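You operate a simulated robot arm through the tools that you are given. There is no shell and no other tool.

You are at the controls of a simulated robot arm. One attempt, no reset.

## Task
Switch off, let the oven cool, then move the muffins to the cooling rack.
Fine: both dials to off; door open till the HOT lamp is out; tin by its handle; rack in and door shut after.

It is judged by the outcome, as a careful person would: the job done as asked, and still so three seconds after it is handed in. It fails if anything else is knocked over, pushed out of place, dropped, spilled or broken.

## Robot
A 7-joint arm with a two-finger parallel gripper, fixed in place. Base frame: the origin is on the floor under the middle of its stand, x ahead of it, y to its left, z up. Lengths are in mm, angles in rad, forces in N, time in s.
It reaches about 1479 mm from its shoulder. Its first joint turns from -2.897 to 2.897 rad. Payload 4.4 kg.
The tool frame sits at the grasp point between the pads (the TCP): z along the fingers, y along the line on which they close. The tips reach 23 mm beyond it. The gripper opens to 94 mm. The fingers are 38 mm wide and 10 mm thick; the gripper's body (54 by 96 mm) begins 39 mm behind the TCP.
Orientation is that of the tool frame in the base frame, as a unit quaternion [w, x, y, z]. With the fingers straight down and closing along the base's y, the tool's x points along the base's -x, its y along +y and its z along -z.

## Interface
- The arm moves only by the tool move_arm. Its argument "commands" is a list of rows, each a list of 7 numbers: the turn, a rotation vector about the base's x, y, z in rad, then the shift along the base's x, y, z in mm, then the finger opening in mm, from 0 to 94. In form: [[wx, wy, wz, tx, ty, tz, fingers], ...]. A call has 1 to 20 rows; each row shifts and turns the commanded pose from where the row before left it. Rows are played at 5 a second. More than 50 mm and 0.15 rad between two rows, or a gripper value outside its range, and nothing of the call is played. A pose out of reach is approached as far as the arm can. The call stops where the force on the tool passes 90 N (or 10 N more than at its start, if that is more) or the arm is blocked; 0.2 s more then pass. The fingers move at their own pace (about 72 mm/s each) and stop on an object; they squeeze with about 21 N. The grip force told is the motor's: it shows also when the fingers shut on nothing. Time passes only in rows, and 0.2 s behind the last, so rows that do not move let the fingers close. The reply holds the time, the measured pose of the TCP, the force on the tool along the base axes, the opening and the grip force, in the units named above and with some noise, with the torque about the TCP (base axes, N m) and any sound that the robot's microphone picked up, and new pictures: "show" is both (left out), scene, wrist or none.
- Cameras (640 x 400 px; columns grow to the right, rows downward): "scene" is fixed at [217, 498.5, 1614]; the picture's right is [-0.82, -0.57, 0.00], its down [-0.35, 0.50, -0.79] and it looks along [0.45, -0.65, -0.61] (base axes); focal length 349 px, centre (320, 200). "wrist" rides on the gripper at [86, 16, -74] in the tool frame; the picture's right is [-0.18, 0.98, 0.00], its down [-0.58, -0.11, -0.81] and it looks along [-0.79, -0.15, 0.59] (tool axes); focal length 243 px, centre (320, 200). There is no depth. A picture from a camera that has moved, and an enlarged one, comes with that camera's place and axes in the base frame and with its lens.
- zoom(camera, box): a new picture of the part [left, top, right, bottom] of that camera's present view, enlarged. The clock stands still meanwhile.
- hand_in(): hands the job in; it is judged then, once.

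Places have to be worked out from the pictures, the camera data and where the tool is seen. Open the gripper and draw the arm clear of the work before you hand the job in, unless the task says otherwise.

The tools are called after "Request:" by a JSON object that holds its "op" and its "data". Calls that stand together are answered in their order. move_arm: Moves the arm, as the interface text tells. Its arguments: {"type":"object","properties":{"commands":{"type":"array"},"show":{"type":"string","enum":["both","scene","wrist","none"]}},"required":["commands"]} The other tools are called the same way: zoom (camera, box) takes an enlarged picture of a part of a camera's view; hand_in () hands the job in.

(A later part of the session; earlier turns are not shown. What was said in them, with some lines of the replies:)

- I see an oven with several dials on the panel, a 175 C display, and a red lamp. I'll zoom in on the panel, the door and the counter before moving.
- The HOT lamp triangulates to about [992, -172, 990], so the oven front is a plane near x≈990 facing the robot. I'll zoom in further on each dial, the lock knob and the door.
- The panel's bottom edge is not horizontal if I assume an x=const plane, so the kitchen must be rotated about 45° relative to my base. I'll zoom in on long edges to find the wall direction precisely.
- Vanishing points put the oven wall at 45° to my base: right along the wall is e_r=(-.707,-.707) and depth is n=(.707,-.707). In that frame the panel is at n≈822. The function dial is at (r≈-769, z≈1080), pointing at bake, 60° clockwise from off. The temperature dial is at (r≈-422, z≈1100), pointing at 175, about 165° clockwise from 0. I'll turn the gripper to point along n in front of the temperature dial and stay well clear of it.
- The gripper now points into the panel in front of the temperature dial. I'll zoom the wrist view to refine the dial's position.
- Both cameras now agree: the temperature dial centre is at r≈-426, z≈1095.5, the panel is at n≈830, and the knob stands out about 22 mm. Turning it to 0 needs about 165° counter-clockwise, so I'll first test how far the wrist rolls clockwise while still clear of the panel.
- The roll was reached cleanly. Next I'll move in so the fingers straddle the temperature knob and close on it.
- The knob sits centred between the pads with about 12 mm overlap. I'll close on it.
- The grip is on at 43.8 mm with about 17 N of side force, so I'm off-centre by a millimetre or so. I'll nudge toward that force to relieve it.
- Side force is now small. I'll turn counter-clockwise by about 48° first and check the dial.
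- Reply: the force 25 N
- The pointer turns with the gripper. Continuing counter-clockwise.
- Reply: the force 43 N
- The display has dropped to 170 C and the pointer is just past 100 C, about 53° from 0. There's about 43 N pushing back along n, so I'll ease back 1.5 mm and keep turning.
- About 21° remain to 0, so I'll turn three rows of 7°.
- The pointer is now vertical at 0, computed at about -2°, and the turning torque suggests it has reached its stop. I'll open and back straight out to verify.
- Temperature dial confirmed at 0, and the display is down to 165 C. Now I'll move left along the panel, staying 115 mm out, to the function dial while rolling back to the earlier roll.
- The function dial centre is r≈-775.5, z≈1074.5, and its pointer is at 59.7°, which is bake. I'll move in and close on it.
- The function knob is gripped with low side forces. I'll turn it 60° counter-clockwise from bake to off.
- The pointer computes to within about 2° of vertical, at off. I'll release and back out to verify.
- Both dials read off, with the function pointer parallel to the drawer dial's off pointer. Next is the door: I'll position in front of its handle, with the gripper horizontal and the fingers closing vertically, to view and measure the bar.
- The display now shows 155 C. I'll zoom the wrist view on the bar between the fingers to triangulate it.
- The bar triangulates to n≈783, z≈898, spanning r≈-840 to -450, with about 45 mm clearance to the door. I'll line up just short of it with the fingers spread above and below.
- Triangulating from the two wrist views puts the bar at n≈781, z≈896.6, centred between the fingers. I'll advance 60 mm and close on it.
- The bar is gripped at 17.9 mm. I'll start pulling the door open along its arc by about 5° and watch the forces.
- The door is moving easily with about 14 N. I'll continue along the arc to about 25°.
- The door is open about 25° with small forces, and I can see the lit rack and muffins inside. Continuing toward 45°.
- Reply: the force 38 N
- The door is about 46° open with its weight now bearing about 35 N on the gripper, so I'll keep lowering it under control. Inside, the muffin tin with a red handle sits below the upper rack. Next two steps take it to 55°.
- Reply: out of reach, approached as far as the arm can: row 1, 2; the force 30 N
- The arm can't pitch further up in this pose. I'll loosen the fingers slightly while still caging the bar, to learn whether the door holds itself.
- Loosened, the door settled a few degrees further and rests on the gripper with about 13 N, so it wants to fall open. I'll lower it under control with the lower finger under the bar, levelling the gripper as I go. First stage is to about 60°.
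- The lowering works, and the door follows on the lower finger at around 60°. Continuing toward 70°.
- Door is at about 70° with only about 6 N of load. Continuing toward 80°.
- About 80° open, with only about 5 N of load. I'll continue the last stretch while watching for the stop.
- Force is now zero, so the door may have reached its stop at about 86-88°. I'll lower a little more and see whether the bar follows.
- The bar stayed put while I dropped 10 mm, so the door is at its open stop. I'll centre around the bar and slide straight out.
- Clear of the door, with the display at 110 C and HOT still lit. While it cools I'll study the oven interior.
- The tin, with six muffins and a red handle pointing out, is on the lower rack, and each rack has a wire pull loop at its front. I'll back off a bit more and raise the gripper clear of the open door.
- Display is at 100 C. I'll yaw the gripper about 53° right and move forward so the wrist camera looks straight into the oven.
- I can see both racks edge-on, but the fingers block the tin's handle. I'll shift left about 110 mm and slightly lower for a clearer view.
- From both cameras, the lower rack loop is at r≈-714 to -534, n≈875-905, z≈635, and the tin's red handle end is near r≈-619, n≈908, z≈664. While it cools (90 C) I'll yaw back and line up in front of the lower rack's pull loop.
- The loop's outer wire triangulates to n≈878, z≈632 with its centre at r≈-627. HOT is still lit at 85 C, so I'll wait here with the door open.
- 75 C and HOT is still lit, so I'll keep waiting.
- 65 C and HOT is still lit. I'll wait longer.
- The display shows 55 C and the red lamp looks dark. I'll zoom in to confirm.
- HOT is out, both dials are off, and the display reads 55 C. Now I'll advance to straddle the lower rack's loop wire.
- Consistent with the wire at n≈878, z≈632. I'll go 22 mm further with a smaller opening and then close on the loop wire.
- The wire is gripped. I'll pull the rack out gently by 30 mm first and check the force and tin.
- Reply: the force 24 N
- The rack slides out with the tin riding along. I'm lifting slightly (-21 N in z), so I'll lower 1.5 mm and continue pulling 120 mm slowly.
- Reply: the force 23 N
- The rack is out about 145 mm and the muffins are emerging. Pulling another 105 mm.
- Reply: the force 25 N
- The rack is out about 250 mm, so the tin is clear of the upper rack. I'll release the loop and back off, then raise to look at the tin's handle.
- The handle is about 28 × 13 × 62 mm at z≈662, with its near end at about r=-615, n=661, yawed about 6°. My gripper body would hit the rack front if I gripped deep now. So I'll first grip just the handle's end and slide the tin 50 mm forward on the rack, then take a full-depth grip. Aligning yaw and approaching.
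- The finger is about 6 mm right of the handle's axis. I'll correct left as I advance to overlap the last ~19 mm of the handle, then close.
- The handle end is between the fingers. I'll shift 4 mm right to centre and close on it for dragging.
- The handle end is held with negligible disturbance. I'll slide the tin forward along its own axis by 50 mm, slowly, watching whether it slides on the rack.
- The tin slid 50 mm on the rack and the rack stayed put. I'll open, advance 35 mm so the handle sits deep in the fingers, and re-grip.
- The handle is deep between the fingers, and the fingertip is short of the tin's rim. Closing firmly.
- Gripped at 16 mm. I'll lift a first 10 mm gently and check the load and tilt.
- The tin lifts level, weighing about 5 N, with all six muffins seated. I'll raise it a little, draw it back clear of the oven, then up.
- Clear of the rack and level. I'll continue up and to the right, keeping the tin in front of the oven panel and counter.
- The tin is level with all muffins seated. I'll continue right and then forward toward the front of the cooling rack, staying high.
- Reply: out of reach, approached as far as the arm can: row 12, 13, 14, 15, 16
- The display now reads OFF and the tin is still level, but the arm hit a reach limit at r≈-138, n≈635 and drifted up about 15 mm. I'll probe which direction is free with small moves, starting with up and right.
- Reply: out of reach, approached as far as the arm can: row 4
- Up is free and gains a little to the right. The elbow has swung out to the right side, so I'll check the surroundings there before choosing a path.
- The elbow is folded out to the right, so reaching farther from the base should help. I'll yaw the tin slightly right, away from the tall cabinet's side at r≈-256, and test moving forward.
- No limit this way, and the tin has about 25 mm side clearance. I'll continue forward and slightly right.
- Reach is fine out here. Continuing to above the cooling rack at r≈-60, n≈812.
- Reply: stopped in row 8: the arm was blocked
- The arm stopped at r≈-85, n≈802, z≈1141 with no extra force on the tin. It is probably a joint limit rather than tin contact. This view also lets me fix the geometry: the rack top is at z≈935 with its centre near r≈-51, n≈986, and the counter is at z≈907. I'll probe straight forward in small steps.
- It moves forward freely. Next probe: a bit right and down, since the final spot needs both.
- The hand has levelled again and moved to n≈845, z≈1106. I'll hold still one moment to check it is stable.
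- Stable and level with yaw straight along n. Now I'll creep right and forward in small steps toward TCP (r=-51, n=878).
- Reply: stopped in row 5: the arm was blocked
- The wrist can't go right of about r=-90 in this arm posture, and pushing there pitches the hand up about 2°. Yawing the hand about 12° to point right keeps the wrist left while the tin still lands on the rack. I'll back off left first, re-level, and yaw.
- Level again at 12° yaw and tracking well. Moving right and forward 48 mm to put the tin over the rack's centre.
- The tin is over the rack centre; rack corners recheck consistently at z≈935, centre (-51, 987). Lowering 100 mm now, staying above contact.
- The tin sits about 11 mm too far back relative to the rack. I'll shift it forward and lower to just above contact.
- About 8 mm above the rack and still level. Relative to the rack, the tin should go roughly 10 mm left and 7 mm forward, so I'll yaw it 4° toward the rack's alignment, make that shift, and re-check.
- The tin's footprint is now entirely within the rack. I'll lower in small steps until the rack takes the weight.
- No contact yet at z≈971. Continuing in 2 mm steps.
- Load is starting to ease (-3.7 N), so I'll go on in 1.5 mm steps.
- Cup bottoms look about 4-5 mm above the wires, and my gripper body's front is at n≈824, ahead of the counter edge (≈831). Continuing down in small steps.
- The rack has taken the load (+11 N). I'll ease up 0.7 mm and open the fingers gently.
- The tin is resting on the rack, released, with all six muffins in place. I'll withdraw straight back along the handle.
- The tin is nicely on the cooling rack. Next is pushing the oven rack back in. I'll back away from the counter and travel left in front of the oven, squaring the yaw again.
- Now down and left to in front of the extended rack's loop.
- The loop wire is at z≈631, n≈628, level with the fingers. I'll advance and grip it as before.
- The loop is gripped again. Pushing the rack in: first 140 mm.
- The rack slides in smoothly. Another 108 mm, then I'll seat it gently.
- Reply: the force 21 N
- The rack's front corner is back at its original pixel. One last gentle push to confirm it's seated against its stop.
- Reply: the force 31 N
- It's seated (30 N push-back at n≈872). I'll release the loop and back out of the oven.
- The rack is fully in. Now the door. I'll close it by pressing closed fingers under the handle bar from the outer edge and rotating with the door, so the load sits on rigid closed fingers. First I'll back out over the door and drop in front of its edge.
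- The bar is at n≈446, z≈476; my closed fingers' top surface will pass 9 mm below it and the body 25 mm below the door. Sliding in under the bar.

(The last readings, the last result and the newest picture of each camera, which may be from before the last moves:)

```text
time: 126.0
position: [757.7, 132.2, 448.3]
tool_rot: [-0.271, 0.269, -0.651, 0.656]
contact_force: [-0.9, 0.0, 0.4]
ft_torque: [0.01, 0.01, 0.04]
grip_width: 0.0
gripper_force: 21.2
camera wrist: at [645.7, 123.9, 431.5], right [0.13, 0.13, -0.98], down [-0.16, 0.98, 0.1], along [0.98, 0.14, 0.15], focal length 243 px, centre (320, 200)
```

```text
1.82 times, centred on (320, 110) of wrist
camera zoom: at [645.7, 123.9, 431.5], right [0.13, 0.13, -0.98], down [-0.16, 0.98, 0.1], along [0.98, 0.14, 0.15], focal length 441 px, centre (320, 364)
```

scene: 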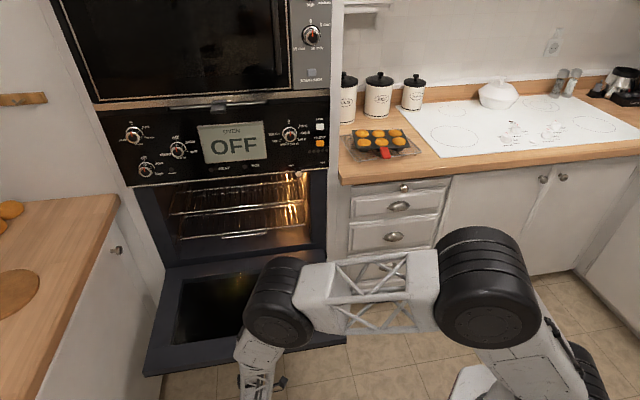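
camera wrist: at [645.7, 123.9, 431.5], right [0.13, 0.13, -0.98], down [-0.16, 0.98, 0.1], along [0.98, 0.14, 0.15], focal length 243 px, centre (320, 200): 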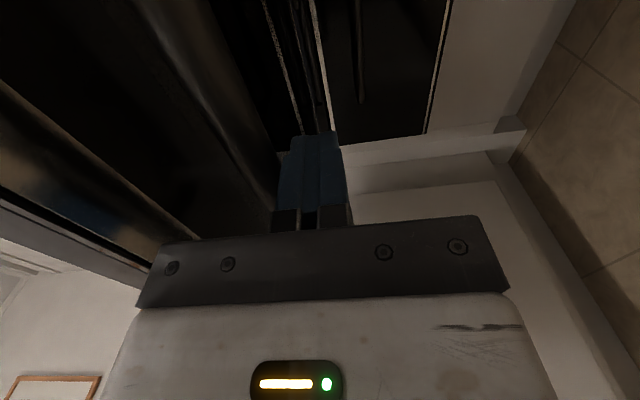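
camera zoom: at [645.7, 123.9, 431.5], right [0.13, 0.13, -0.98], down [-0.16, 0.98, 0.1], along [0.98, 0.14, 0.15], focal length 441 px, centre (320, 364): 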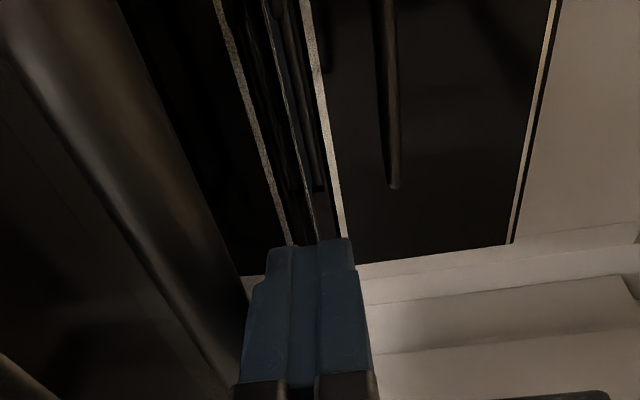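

The fingers are under the bar. I'll raise to contact, then begin lifting the first 10° while rotating with the door.

Request:
{"op": "move_arm", "data": {"commands": [[0, 0, 0, 1, -1, 5, 0], [0, 0, 0, 0.5, -0.5, 4, 0], [0.0309, 0.0309, 0, -1.1, 1.1, 17.2, 0], [0.0309, 0.0309, 0, -1.1, 1.1, 17.2, 0], [0.0309, 0.0309, 0, 0, 0, 17.2, 0], [0.0309, 0.0309, 0, 0, 0, 17.2, 0]], "show": "both"}}

Request:
{"op": "zoom", "data": {"camera": "wrist", "box": [160, 0, 480, 220]}}

```text
time: 127.4
position: [758.5, 133.5, 527.2]
tool_rot: [0.247, -0.292, 0.707, -0.595]
contact_force: [-0.1, -1.7, -6.2]
ft_torque: [0.01, 0.06, 0.0]
grip_width: 0.0
gripper_force: 20.7
camera wrist: at [644.6, 125.7, 523.1], right [0.01, 0.25, -0.97], down [-0.14, 0.96, 0.24], along [0.99, 0.13, 0.05], focal length 243 px, centre (320, 200)
```

scene: 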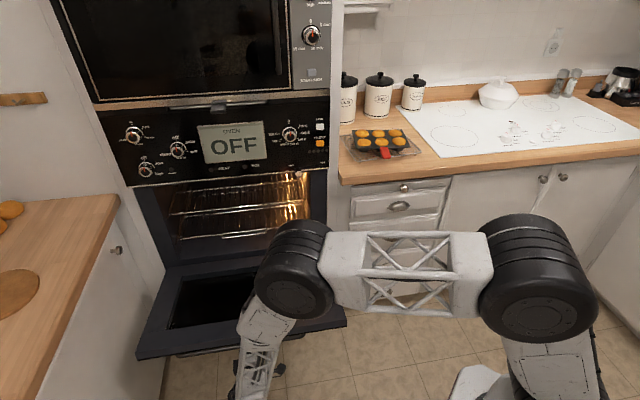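
wrist: 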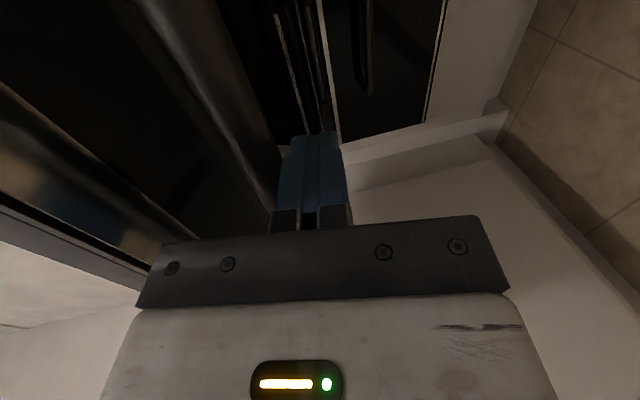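

```text
1.82 times, centred on (320, 110) of wrist
camera zoom: at [644.6, 125.7, 523.1], right [0.01, 0.25, -0.97], down [-0.14, 0.96, 0.24], along [0.99, 0.13, 0.05], focal length 441 px, centre (320, 364)
```

zoom: 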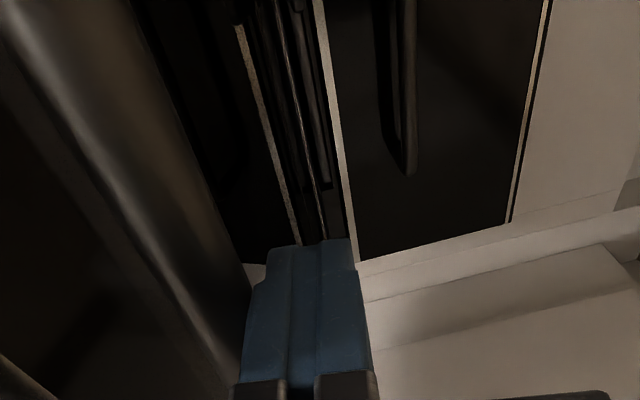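

The door is rising with about 6 N on the fingers. Continuing another 15° with the rotation.

Request:
{"op": "move_arm", "data": {"commands": [[0.0309, 0.0309, 0, 1, -1, 17.2, 0], [0.0309, 0.0309, 0, 1, -1, 17.1, 0], [0.0309, 0.0309, 0, 2, -2, 17, 0], [0.0309, 0.0309, 0, 2, -2, 17, 0], [0.0309, 0.0309, 0, 3.1, -3.1, 16.7, 0], [0.0309, 0.0309, 0, 3.1, -3.1, 16.7, 0]], "show": "both"}}

Request:
{"op": "zoom", "data": {"camera": "scene", "box": [110, 200, 410, 390]}}

```text
time: 128.8
position: [771.0, 121.7, 628.7]
tool_rot: [0.207, -0.323, 0.777, -0.499]
contact_force: [-4.0, 1.3, -3.7]
ft_torque: [-0.06, 0.0, -0.02]
grip_width: 0.0
gripper_force: 21.3
camera wrist: at [658.0, 113.2, 644.8], right [-0.16, 0.42, -0.89], down [-0.07, 0.9, 0.44], along [0.98, 0.14, -0.11], focal length 243 px, centre (320, 200)
```

scene: 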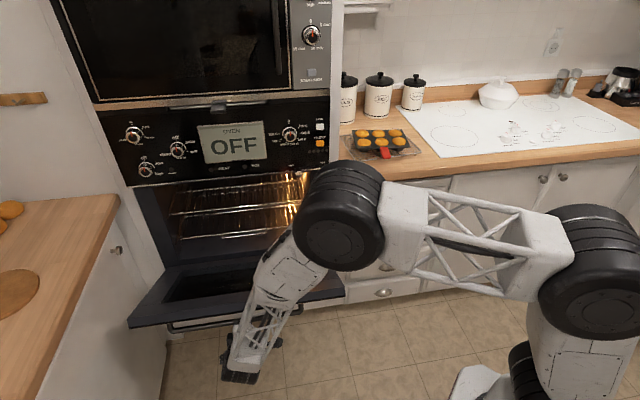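
wrist: 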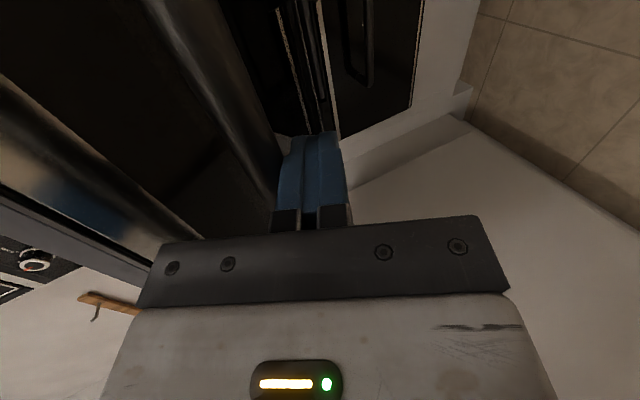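

```text
2.11 times, centred on (260, 295) of scene
camera zoom: at [217.0, 498.5, 1614.0], right [-0.82, -0.57, 0.0], down [-0.35, 0.5, -0.79], along [0.45, -0.65, -0.61], focal length 735 px, centre (446, 0)
```

zoom: 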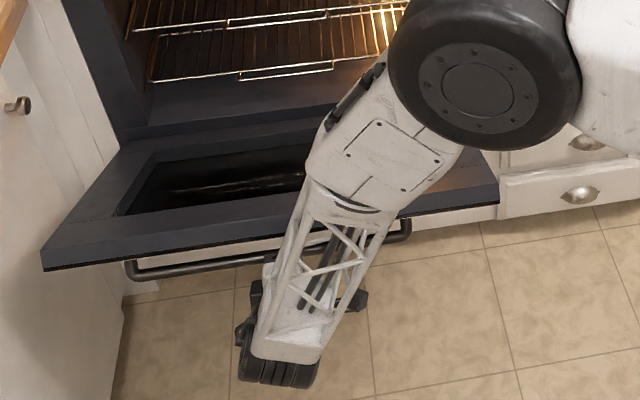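

The arm is staying on the outside of the door and loads remain light. Continuing another 20°.

Request:
{"op": "move_arm", "data": {"commands": [[0.0309, 0.0309, 0, 4.1, -4.1, 16.2, 0], [0.0309, 0.0309, 0, 4.1, -4.1, 16.2, 0], [0.0309, 0.0309, 0, 5.1, -5.1, 15.7, 0], [0.0309, 0.0309, 0, 5.1, -5.1, 15.7, 0], [0.0309, 0.0309, 0, 6, -6, 15, 0], [0.0309, 0.0309, 0, 6, -6, 15, 0], [0.0309, 0.0309, 0, 6.9, -6.9, 14.2, 0], [0.0309, 0.0309, 0, 6.9, -6.9, 14.2, 0]], "show": "both"}}

Request:
{"op": "zoom", "data": {"camera": "scene", "box": [110, 160, 410, 350]}}

```text
time: 130.6
position: [814.1, 76.4, 749.7]
tool_rot: [0.147, -0.353, 0.853, -0.354]
contact_force: [-5.0, 3.0, -4.5]
ft_torque: [0.01, -0.02, -0.02]
grip_width: 0.1
gripper_force: 21.2
camera wrist: at [709.0, 60.8, 791.7], right [-0.36, 0.62, -0.7], down [0.06, 0.76, 0.65], along [0.93, 0.19, -0.31], focal length 243 px, centre (320, 200)
```

scene: 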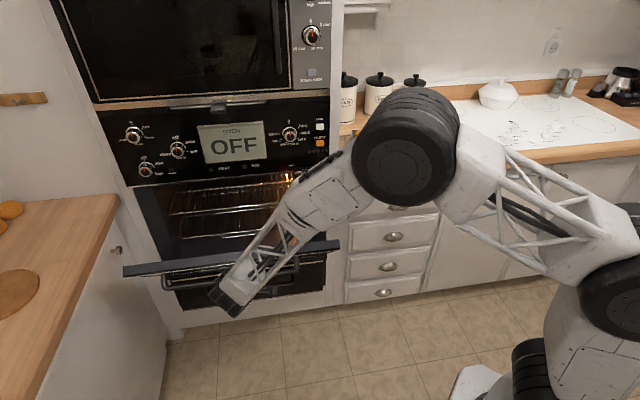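
wrist: 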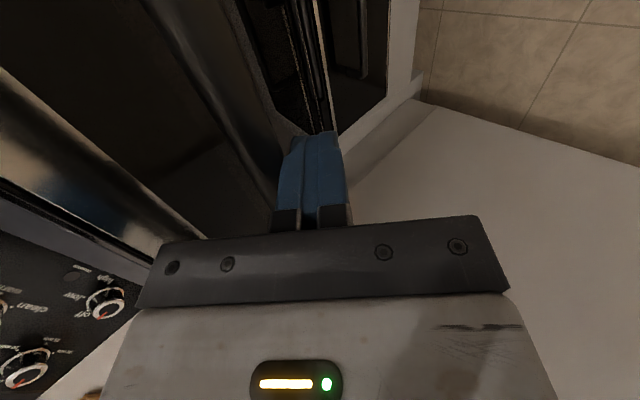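

```text
2.11 times, centred on (260, 255) of scene
camera zoom: at [217.0, 498.5, 1614.0], right [-0.82, -0.57, 0.0], down [-0.35, 0.5, -0.79], along [0.45, -0.65, -0.61], focal length 735 px, centre (446, 84)
```

zoom: 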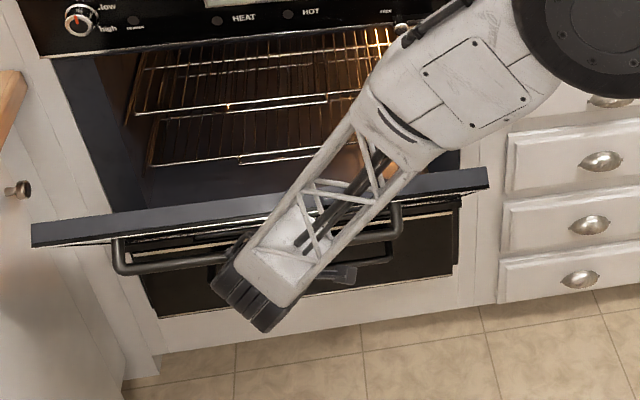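

Door about 43° open, still light load. Continuing 20° more.

Request:
{"op": "move_arm", "data": {"commands": [[0.0309, 0.0309, 0, 7.8, -7.8, 13.4, 0], [0.0309, 0.0309, 0, 7.8, -7.8, 13.3, 0], [0.0309, 0.0309, 0, 8.6, -8.6, 12.2, 0], [0.0309, 0.0309, 0, 8.6, -8.6, 12.2, 0], [0.0309, 0.0309, 0, 9.3, -9.3, 11.2, 0], [0.0309, 0.0309, 0, 9.3, -9.3, 11.2, 0], [0.0309, 0.0309, 0, 9.9, -9.9, 10, 0], [0.0309, 0.0309, 0, 9.9, -9.9, 9.9, 0]], "show": "both"}}

Request:
{"op": "zoom", "data": {"camera": "scene", "box": [110, 130, 410, 320]}}

```text
time: 132.4
position: [887.4, 6.8, 844.6]
tool_rot: [0.084, -0.374, 0.902, -0.201]
contact_force: [-4.7, 4.5, 0.5]
ft_torque: [-0.03, -0.04, -0.01]
grip_width: 0.0
gripper_force: 21.1
camera wrist: at [793.3, -22.3, 904.7], right [-0.5, 0.76, -0.42], down [0.24, 0.58, 0.78], along [0.83, 0.29, -0.47], focal length 243 px, centre (320, 200)
```

scene: 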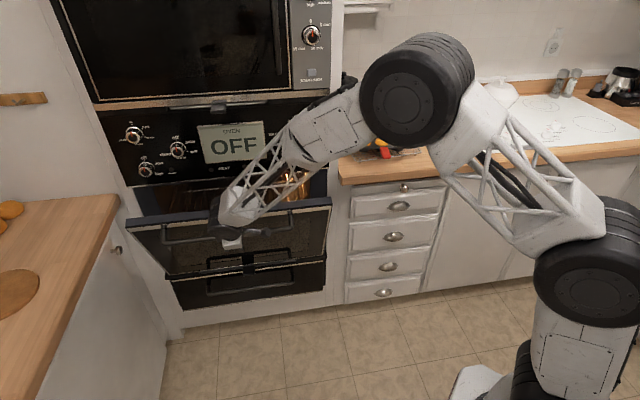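
wrist: 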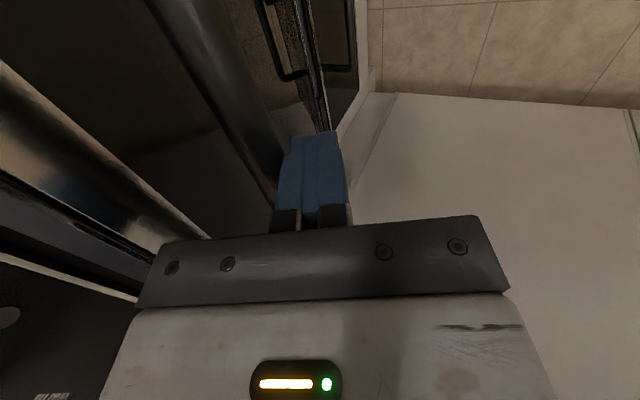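

```text
2.11 times, centred on (260, 225) of scene
camera zoom: at [217.0, 498.5, 1614.0], right [-0.82, -0.57, 0.0], down [-0.35, 0.5, -0.79], along [0.45, -0.65, -0.61], focal length 735 px, centre (446, 147)
```

zoom: 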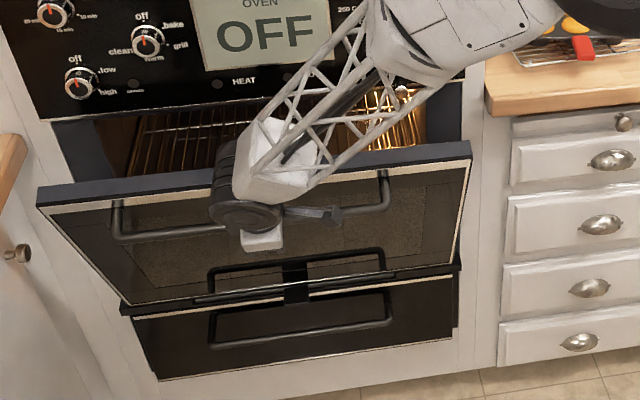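

Door at about 22°. From here I'll keep the hand's tilt fixed, so it stays clear of the control panel, and push along the arc to about 7°.

Request:
{"op": "move_arm", "data": {"commands": [[0, 0, 0, 10.7, -10.7, 7.9, 0], [0, 0, 0, 10.8, -10.8, 7.9, 0], [0, 0, 0, 11.1, -11.1, 6.6, 0], [0, 0, 0, 11.2, -11.2, 6.6, 0], [0, 0, 0, 11.5, -11.5, 5.2, 0], [0, 0, 0, 11.5, -11.5, 5.1, 0]], "show": "both"}}

Request:
{"op": "zoom", "data": {"camera": "scene", "box": [110, 110, 410, 300]}}

Request:
{"op": "zoom", "data": {"camera": "wrist", "box": [0, 0, 400, 250]}}

```text
time: 133.8
position: [952.4, -59.9, 881.3]
tool_rot: [0.084, -0.374, 0.902, -0.201]
contact_force: [0.2, 0.0, 0.2]
ft_torque: [0.04, 0.04, -0.03]
grip_width: 0.2
gripper_force: 21.2
camera wrist: at [860.4, -89.4, 943.3], right [-0.5, 0.76, -0.42], down [0.24, 0.58, 0.78], along [0.83, 0.29, -0.47], focal length 243 px, centre (320, 200)
```

scene: 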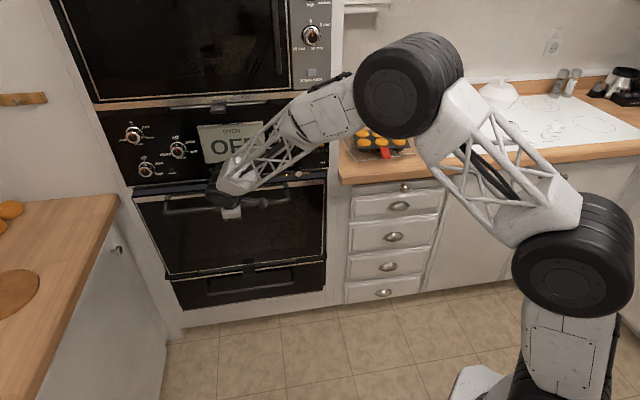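
wrist: 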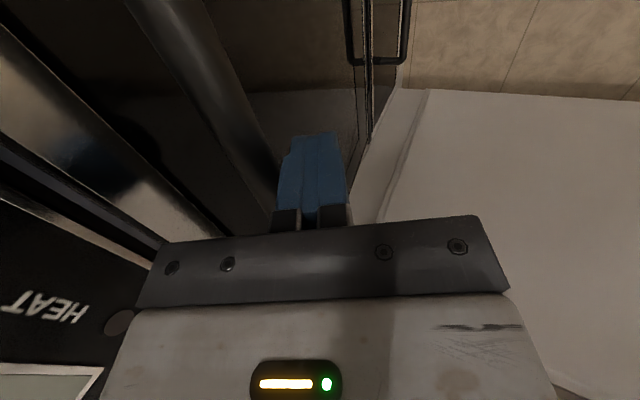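

```text
2.11 times, centred on (260, 205) of scene
camera zoom: at [217.0, 498.5, 1614.0], right [-0.82, -0.57, 0.0], down [-0.35, 0.5, -0.79], along [0.45, -0.65, -0.61], focal length 735 px, centre (446, 190)
```

zoom: 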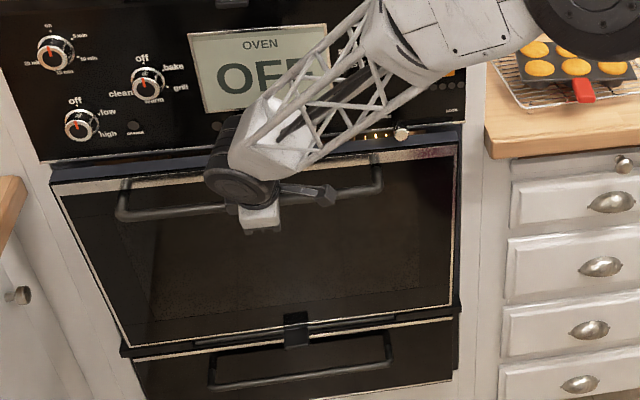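

```text
1.60 times, centred on (200, 125) of wrist
camera zoom: at [860.4, -89.4, 943.3], right [-0.5, 0.76, -0.42], down [0.24, 0.58, 0.78], along [0.83, 0.29, -0.47], focal length 388 px, centre (512, 320)
```

zoom: 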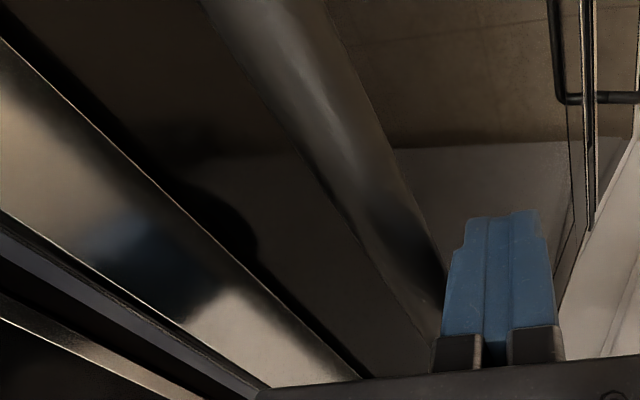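

Nearly closed with about 7° left and no load. I'll push the last bit slowly.

Request:
{"op": "move_arm", "data": {"commands": [[0, 0, 0, 8, -8, 3, 0], [0, 0, 0, 8, -8, 2.5, 0], [0, 0, 0, 7.6, -7.6, 2, 0], [0, 0, 0, 5, -5, 1, 0]], "show": "both"}}

Request:
{"op": "zoom", "data": {"camera": "scene", "box": [110, 110, 410, 300]}}

Request:
{"op": "zoom", "data": {"camera": "wrist", "box": [0, 0, 400, 250]}}

```text
time: 134.8
position: [982.0, -89.7, 890.4]
tool_rot: [0.083, -0.374, 0.901, -0.202]
contact_force: [0.1, -0.4, 0.3]
ft_torque: [0.01, 0.0, 0.01]
grip_width: 0.0
gripper_force: 21.0
camera wrist: at [888.7, -118.2, 951.3], right [-0.5, 0.76, -0.42], down [0.24, 0.58, 0.78], along [0.83, 0.29, -0.47], focal length 243 px, centre (320, 200)
```

scene: 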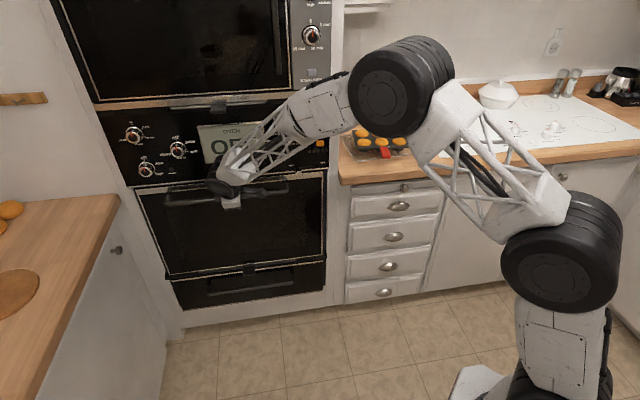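
wrist: 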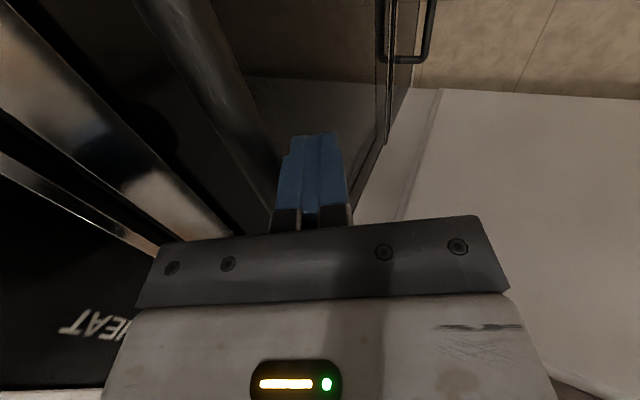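

```text
2.11 times, centred on (260, 205) of scene
camera zoom: at [217.0, 498.5, 1614.0], right [-0.82, -0.57, 0.0], down [-0.35, 0.5, -0.79], along [0.45, -0.65, -0.61], focal length 735 px, centre (446, 190)
```

zoom: 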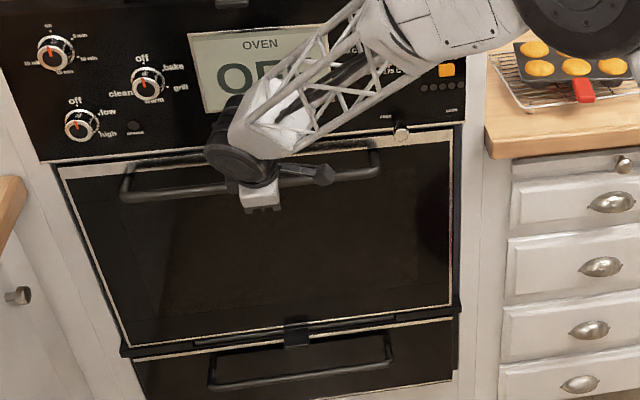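

```text
1.60 times, centred on (200, 125) of wrist
camera zoom: at [888.7, -118.2, 951.3], right [-0.5, 0.76, -0.42], down [0.24, 0.58, 0.78], along [0.83, 0.29, -0.47], focal length 388 px, centre (512, 320)
```

zoom: 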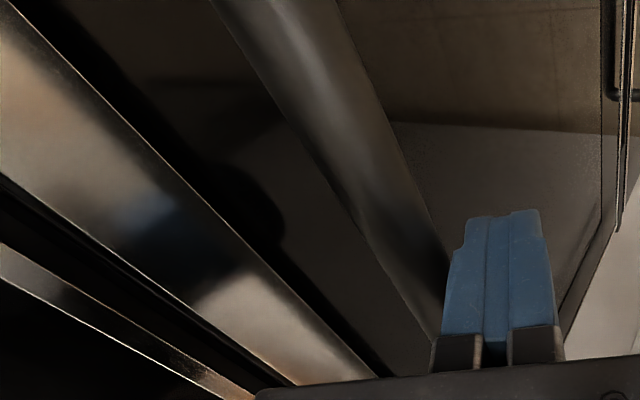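

The door looks shut. I'll press a few millimetres more to confirm the bar pushes back.

Request:
{"op": "move_arm", "data": {"commands": [[0, 0, 0, 2.5, -2.5, 0, 0], [0, 0, 0, 2.5, -2.5, 0, 0], [0, 0, 0, 2, -2, 0, 0], [0, 0, 0, 0, 0, 0, 0]], "show": "none"}}

```text
time: 135.8
position: [986.6, -93.8, 887.5]
tool_rot: [0.081, -0.375, 0.901, -0.201]
contact_force: [-10.4, 15.0, -1.5]
ft_torque: [-0.03, -0.06, -0.15]
grip_width: 0.0
gripper_force: 20.9
stopped in row 4: the force on the tool passed its limit at 93 N (the readings are from after the stop); the commanded pose is now the measured one
```

The door is firmly against its stop, with a hard push-back at n≈764. I'll retreat straight back and clear of the oven.

Request:
{"op": "move_arm", "data": {"commands": [[0, 0, 0, -6, 6, 0, 0], [0, 0, 0, -15, 15, 0, 0], [0, 0, 0, -25, 25, 5, 0], [0, 0, 0, -30, 30, 10, 0], [0, 0, 0, -30, 30, 20, 10], [0, 0, 0, -30, 30, 25, 30], [0, 0, 0, -30, 30, 25, 50], [0, 0, 0, 0, 0, 0, 60]], "show": "both"}}

Request:
{"op": "zoom", "data": {"camera": "scene", "box": [90, 90, 340, 250]}}

Request:
{"op": "zoom", "data": {"camera": "scene", "box": [330, 90, 450, 180]}}

```text
time: 137.6
position: [820.9, 72.0, 971.5]
tool_rot: [0.081, -0.375, 0.902, -0.201]
contact_force: [0.1, -0.5, -0.9]
ft_torque: [-0.01, -0.01, 0.05]
grip_width: 59.9
gripper_force: 0.1
camera wrist: at [727.6, 43.4, 1032.5], right [-0.5, 0.76, -0.42], down [0.24, 0.58, 0.77], along [0.83, 0.29, -0.48], focal length 243 px, centre (320, 200)
```

scene: 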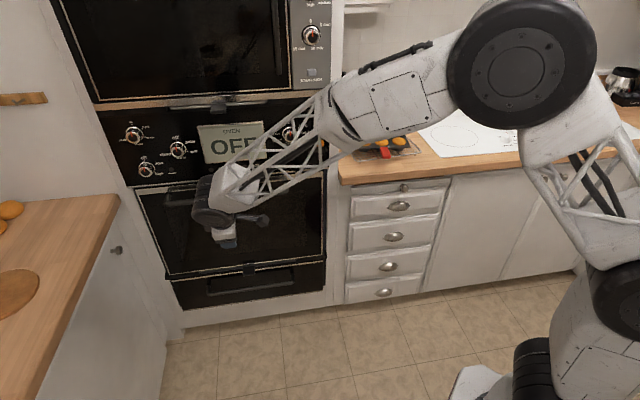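
wrist: 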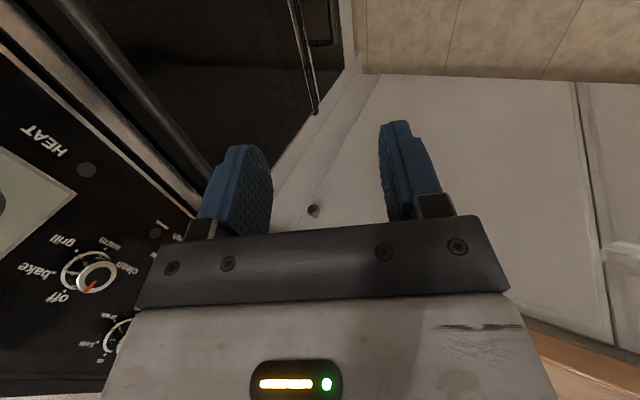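

```text
2.50 times, centred on (215, 170) of scene
camera zoom: at [217.0, 498.5, 1614.0], right [-0.82, -0.57, 0.0], down [-0.35, 0.5, -0.79], along [0.45, -0.65, -0.61], focal length 873 px, centre (582, 275)
```

zoom: 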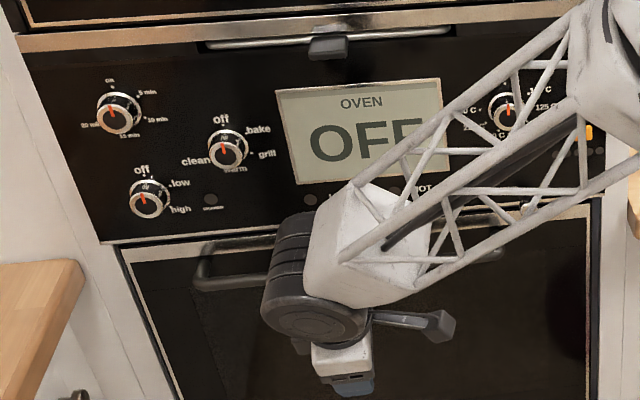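

```text
4.44 times, centred on (390, 135) of scene
camera zoom: at [217.0, 498.5, 1614.0], right [-0.82, -0.57, 0.0], down [-0.35, 0.5, -0.79], along [0.45, -0.65, -0.61], focal length 1552 px, centre (9, 489)
```

zoom: 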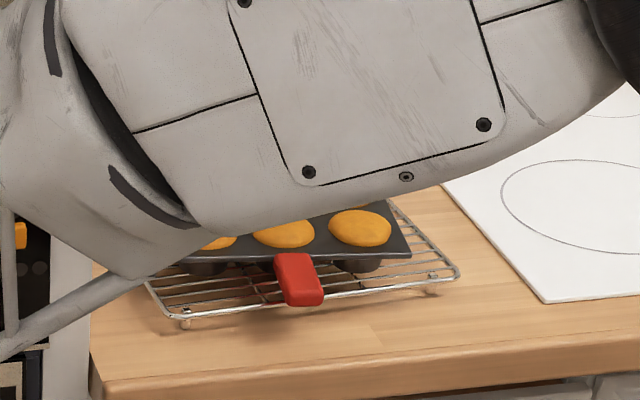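

I'll draw the arm further back and up to get a clear view of the whole scene.

Request:
{"op": "move_arm", "data": {"commands": [[0, 0, 0, -24, 20, 10, 60], [0, 0, 0, -30, 20, 10, 60], [0, 0, 0, -34, 16, 10, 60], [0, 0, 0, -36, 10, 10, 60], [0, 0, 0, -36, 0, 10, 60], [0, 0, 0, -36, -10, 10, 60], [0, 0, 0, -36, -20, 10, 60], [0, 0, 0, 0, 0, 0, 60]], "show": "both"}}

Request:
{"op": "zoom", "data": {"camera": "scene", "box": [90, 90, 340, 250]}}

Request:
{"op": "zoom", "data": {"camera": "scene", "box": [260, 110, 340, 210]}}

Request:
{"op": "zoom", "data": {"camera": "scene", "box": [330, 80, 450, 180]}}

```text
time: 139.4
position: [588.3, 107.2, 1044.7]
tool_rot: [0.082, -0.375, 0.901, -0.201]
contact_force: [0.4, -0.6, 0.1]
ft_torque: [0.03, 0.01, 0.02]
grip_width: 59.9
gripper_force: 0.1
camera wrist: at [495.9, 78.8, 1105.3], right [-0.5, 0.76, -0.42], down [0.24, 0.58, 0.77], along [0.83, 0.29, -0.48], focal length 243 px, centre (320, 200)
```

scene: 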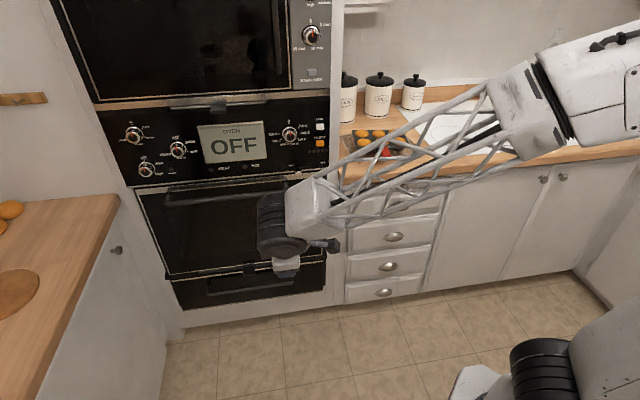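
wrist: 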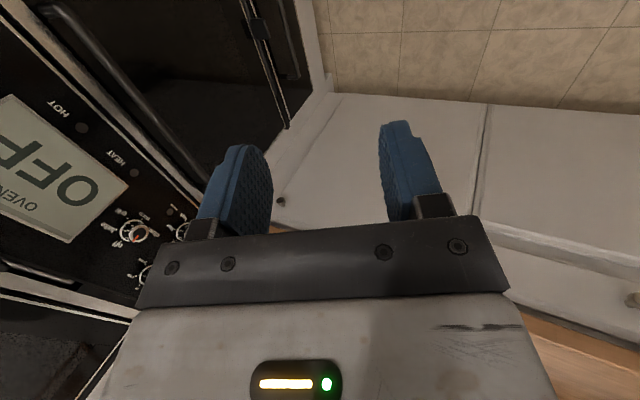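

```text
2.50 times, centred on (215, 170) of scene
camera zoom: at [217.0, 498.5, 1614.0], right [-0.82, -0.57, 0.0], down [-0.35, 0.5, -0.79], along [0.45, -0.65, -0.61], focal length 873 px, centre (582, 275)
```

zoom: 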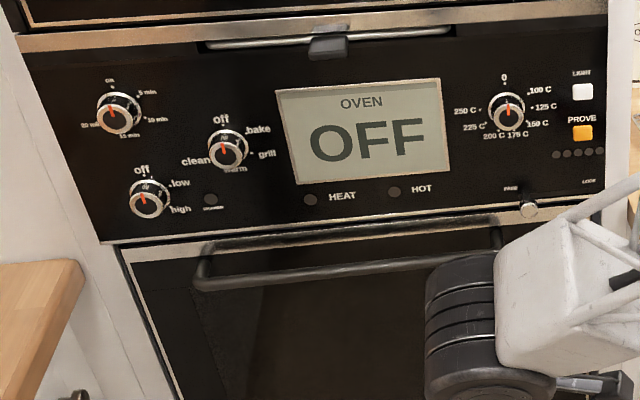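

```text
4.00 times, centred on (300, 160) of scene
camera zoom: at [217.0, 498.5, 1614.0], right [-0.82, -0.57, 0.0], down [-0.35, 0.5, -0.79], along [0.45, -0.65, -0.61], focal length 1397 px, centre (400, 360)
```

zoom: 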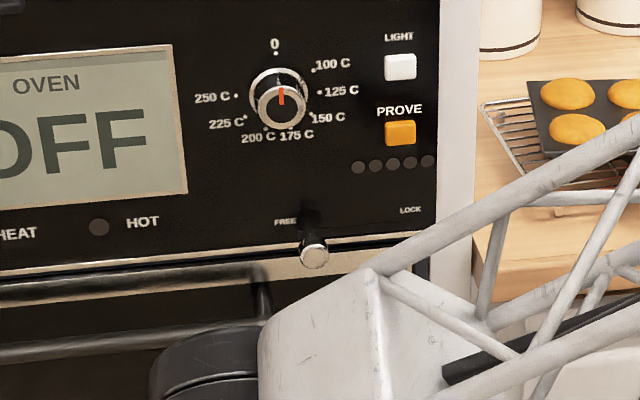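

```text
4.00 times, centred on (390, 130) of scene
camera zoom: at [217.0, 498.5, 1614.0], right [-0.82, -0.57, 0.0], down [-0.35, 0.5, -0.79], along [0.45, -0.65, -0.61], focal length 1397 px, centre (40, 480)
```

zoom: 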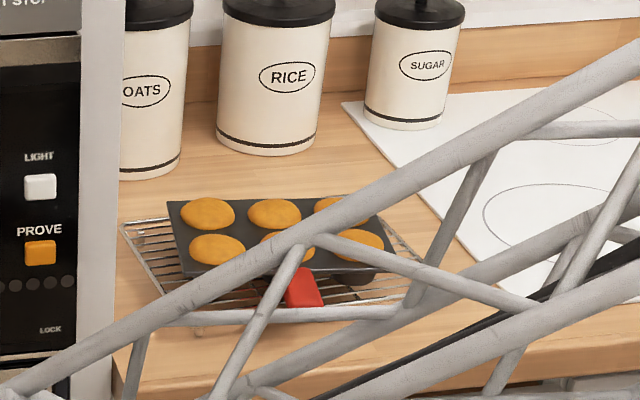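

All looks right: both dials off, lamps out, door shut with its handle back at its original pixel, and the tin on the rack. I'll raise the arm further out of the way for one final unobstructed check.

Request:
{"op": "move_arm", "data": {"commands": [[0, 0, 0, -10, 0, 35, 80], [0, 0, 0, -10, 0, 40, 94], [0, 0, 0, -10, 0, 40, 94], [0, 0, 0, -10, 0, 40, 94], [0, 0, 0, -10, 0, 40, 94], [0, 0, 0, -10, 0, 40, 94], [0, 0, 0, -10, 0, 40, 94], [0, 0, 0, 0, 0, 0, 94]], "show": "both"}}

Request:
{"op": "zoom", "data": {"camera": "scene", "box": [110, 150, 340, 320]}}

Request:
{"op": "zoom", "data": {"camera": "scene", "box": [330, 80, 450, 180]}}

```text
time: 141.2
position: [519.1, 108.4, 1318.2]
tool_rot: [0.082, -0.376, 0.901, -0.201]
contact_force: [-0.1, 0.4, -0.1]
ft_torque: [0.03, 0.01, 0.03]
grip_width: 93.7
gripper_force: 0.1
camera wrist: at [426.9, 79.5, 1379.3], right [-0.5, 0.76, -0.42], down [0.24, 0.58, 0.77], along [0.83, 0.29, -0.48], focal length 243 px, centre (320, 200)
```

scene: 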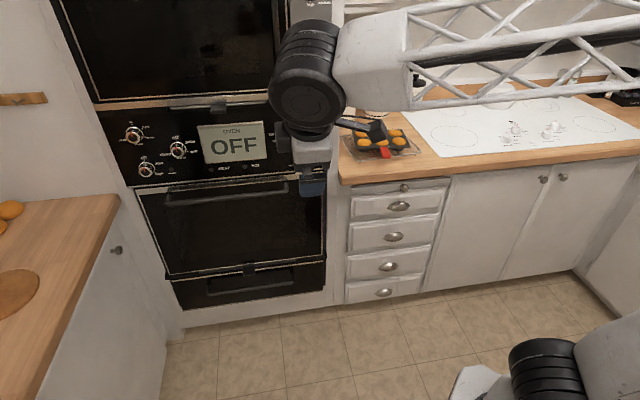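
wrist: 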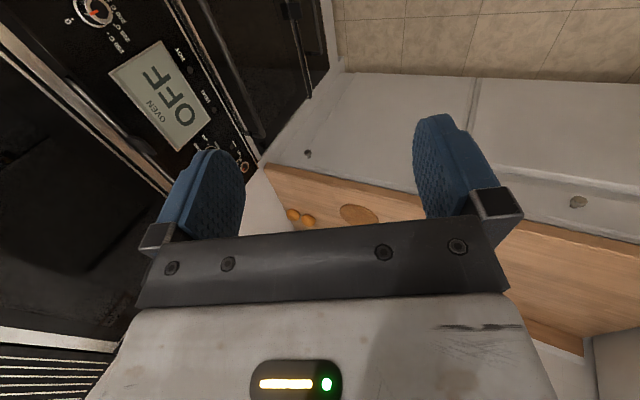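

```text
2.35 times, centred on (225, 235) of scene
camera zoom: at [217.0, 498.5, 1614.0], right [-0.82, -0.57, 0.0], down [-0.35, 0.5, -0.79], along [0.45, -0.65, -0.61], focal length 822 px, centre (544, 118)
```

zoom: 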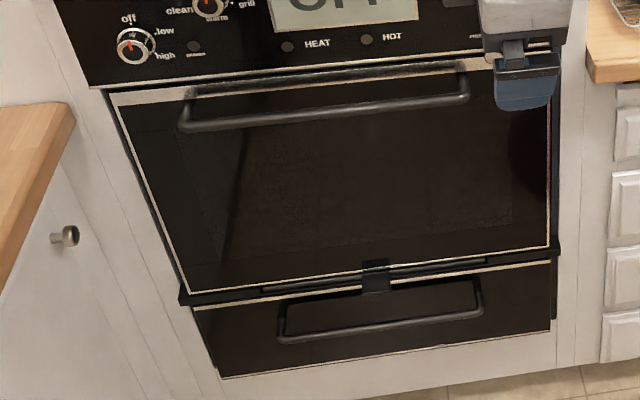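

```text
4.00 times, centred on (390, 130) of scene
camera zoom: at [217.0, 498.5, 1614.0], right [-0.82, -0.57, 0.0], down [-0.35, 0.5, -0.79], along [0.45, -0.65, -0.61], focal length 1397 px, centre (40, 480)
```

zoom: 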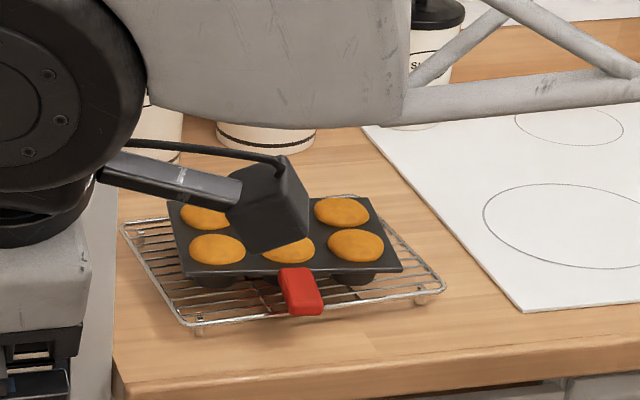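

The end state is steady:
- **Dials:** both are at off; the display reads OFF and the HEAT and HOT lamps are out.
- **Oven:** the rack is in and the door is shut.
- **Muffins:** the tin is on the cooling rack with its muffins in place.
- **Arm:** clear of the work with the gripper open.

Handing in.

Request:
{"op": "hand_in", "data": {}}

```text
The job is handed in.
```

I turned the oven off, let it cool, and moved the muffins to the cooling rack. The job is handed in.

- **Dials:** the temperature dial is at 0 and the function dial is at off. The display reads OFF.
- **Cooling:** I kept the door open until the HOT lamp went out, at about 55 C, and only then reached for the rack and the tin.
- **Muffins:** I moved the tin by its red handle. It sits within the cooling rack, turned a few degrees from square, with all six muffins in place.
- **Oven:** the lower rack is pushed fully back in and the door is shut.

- **Sliding the tin:** I slid the tin about 50 mm forward along the oven rack, still by its handle, so I could get a full grip before lifting.
- **Closing the door:** my last press to check the door was shut pushed harder than I meant, about 93 N. The door looks normal and stayed closed.

I saw nothing knocked over or out of place in the final views.
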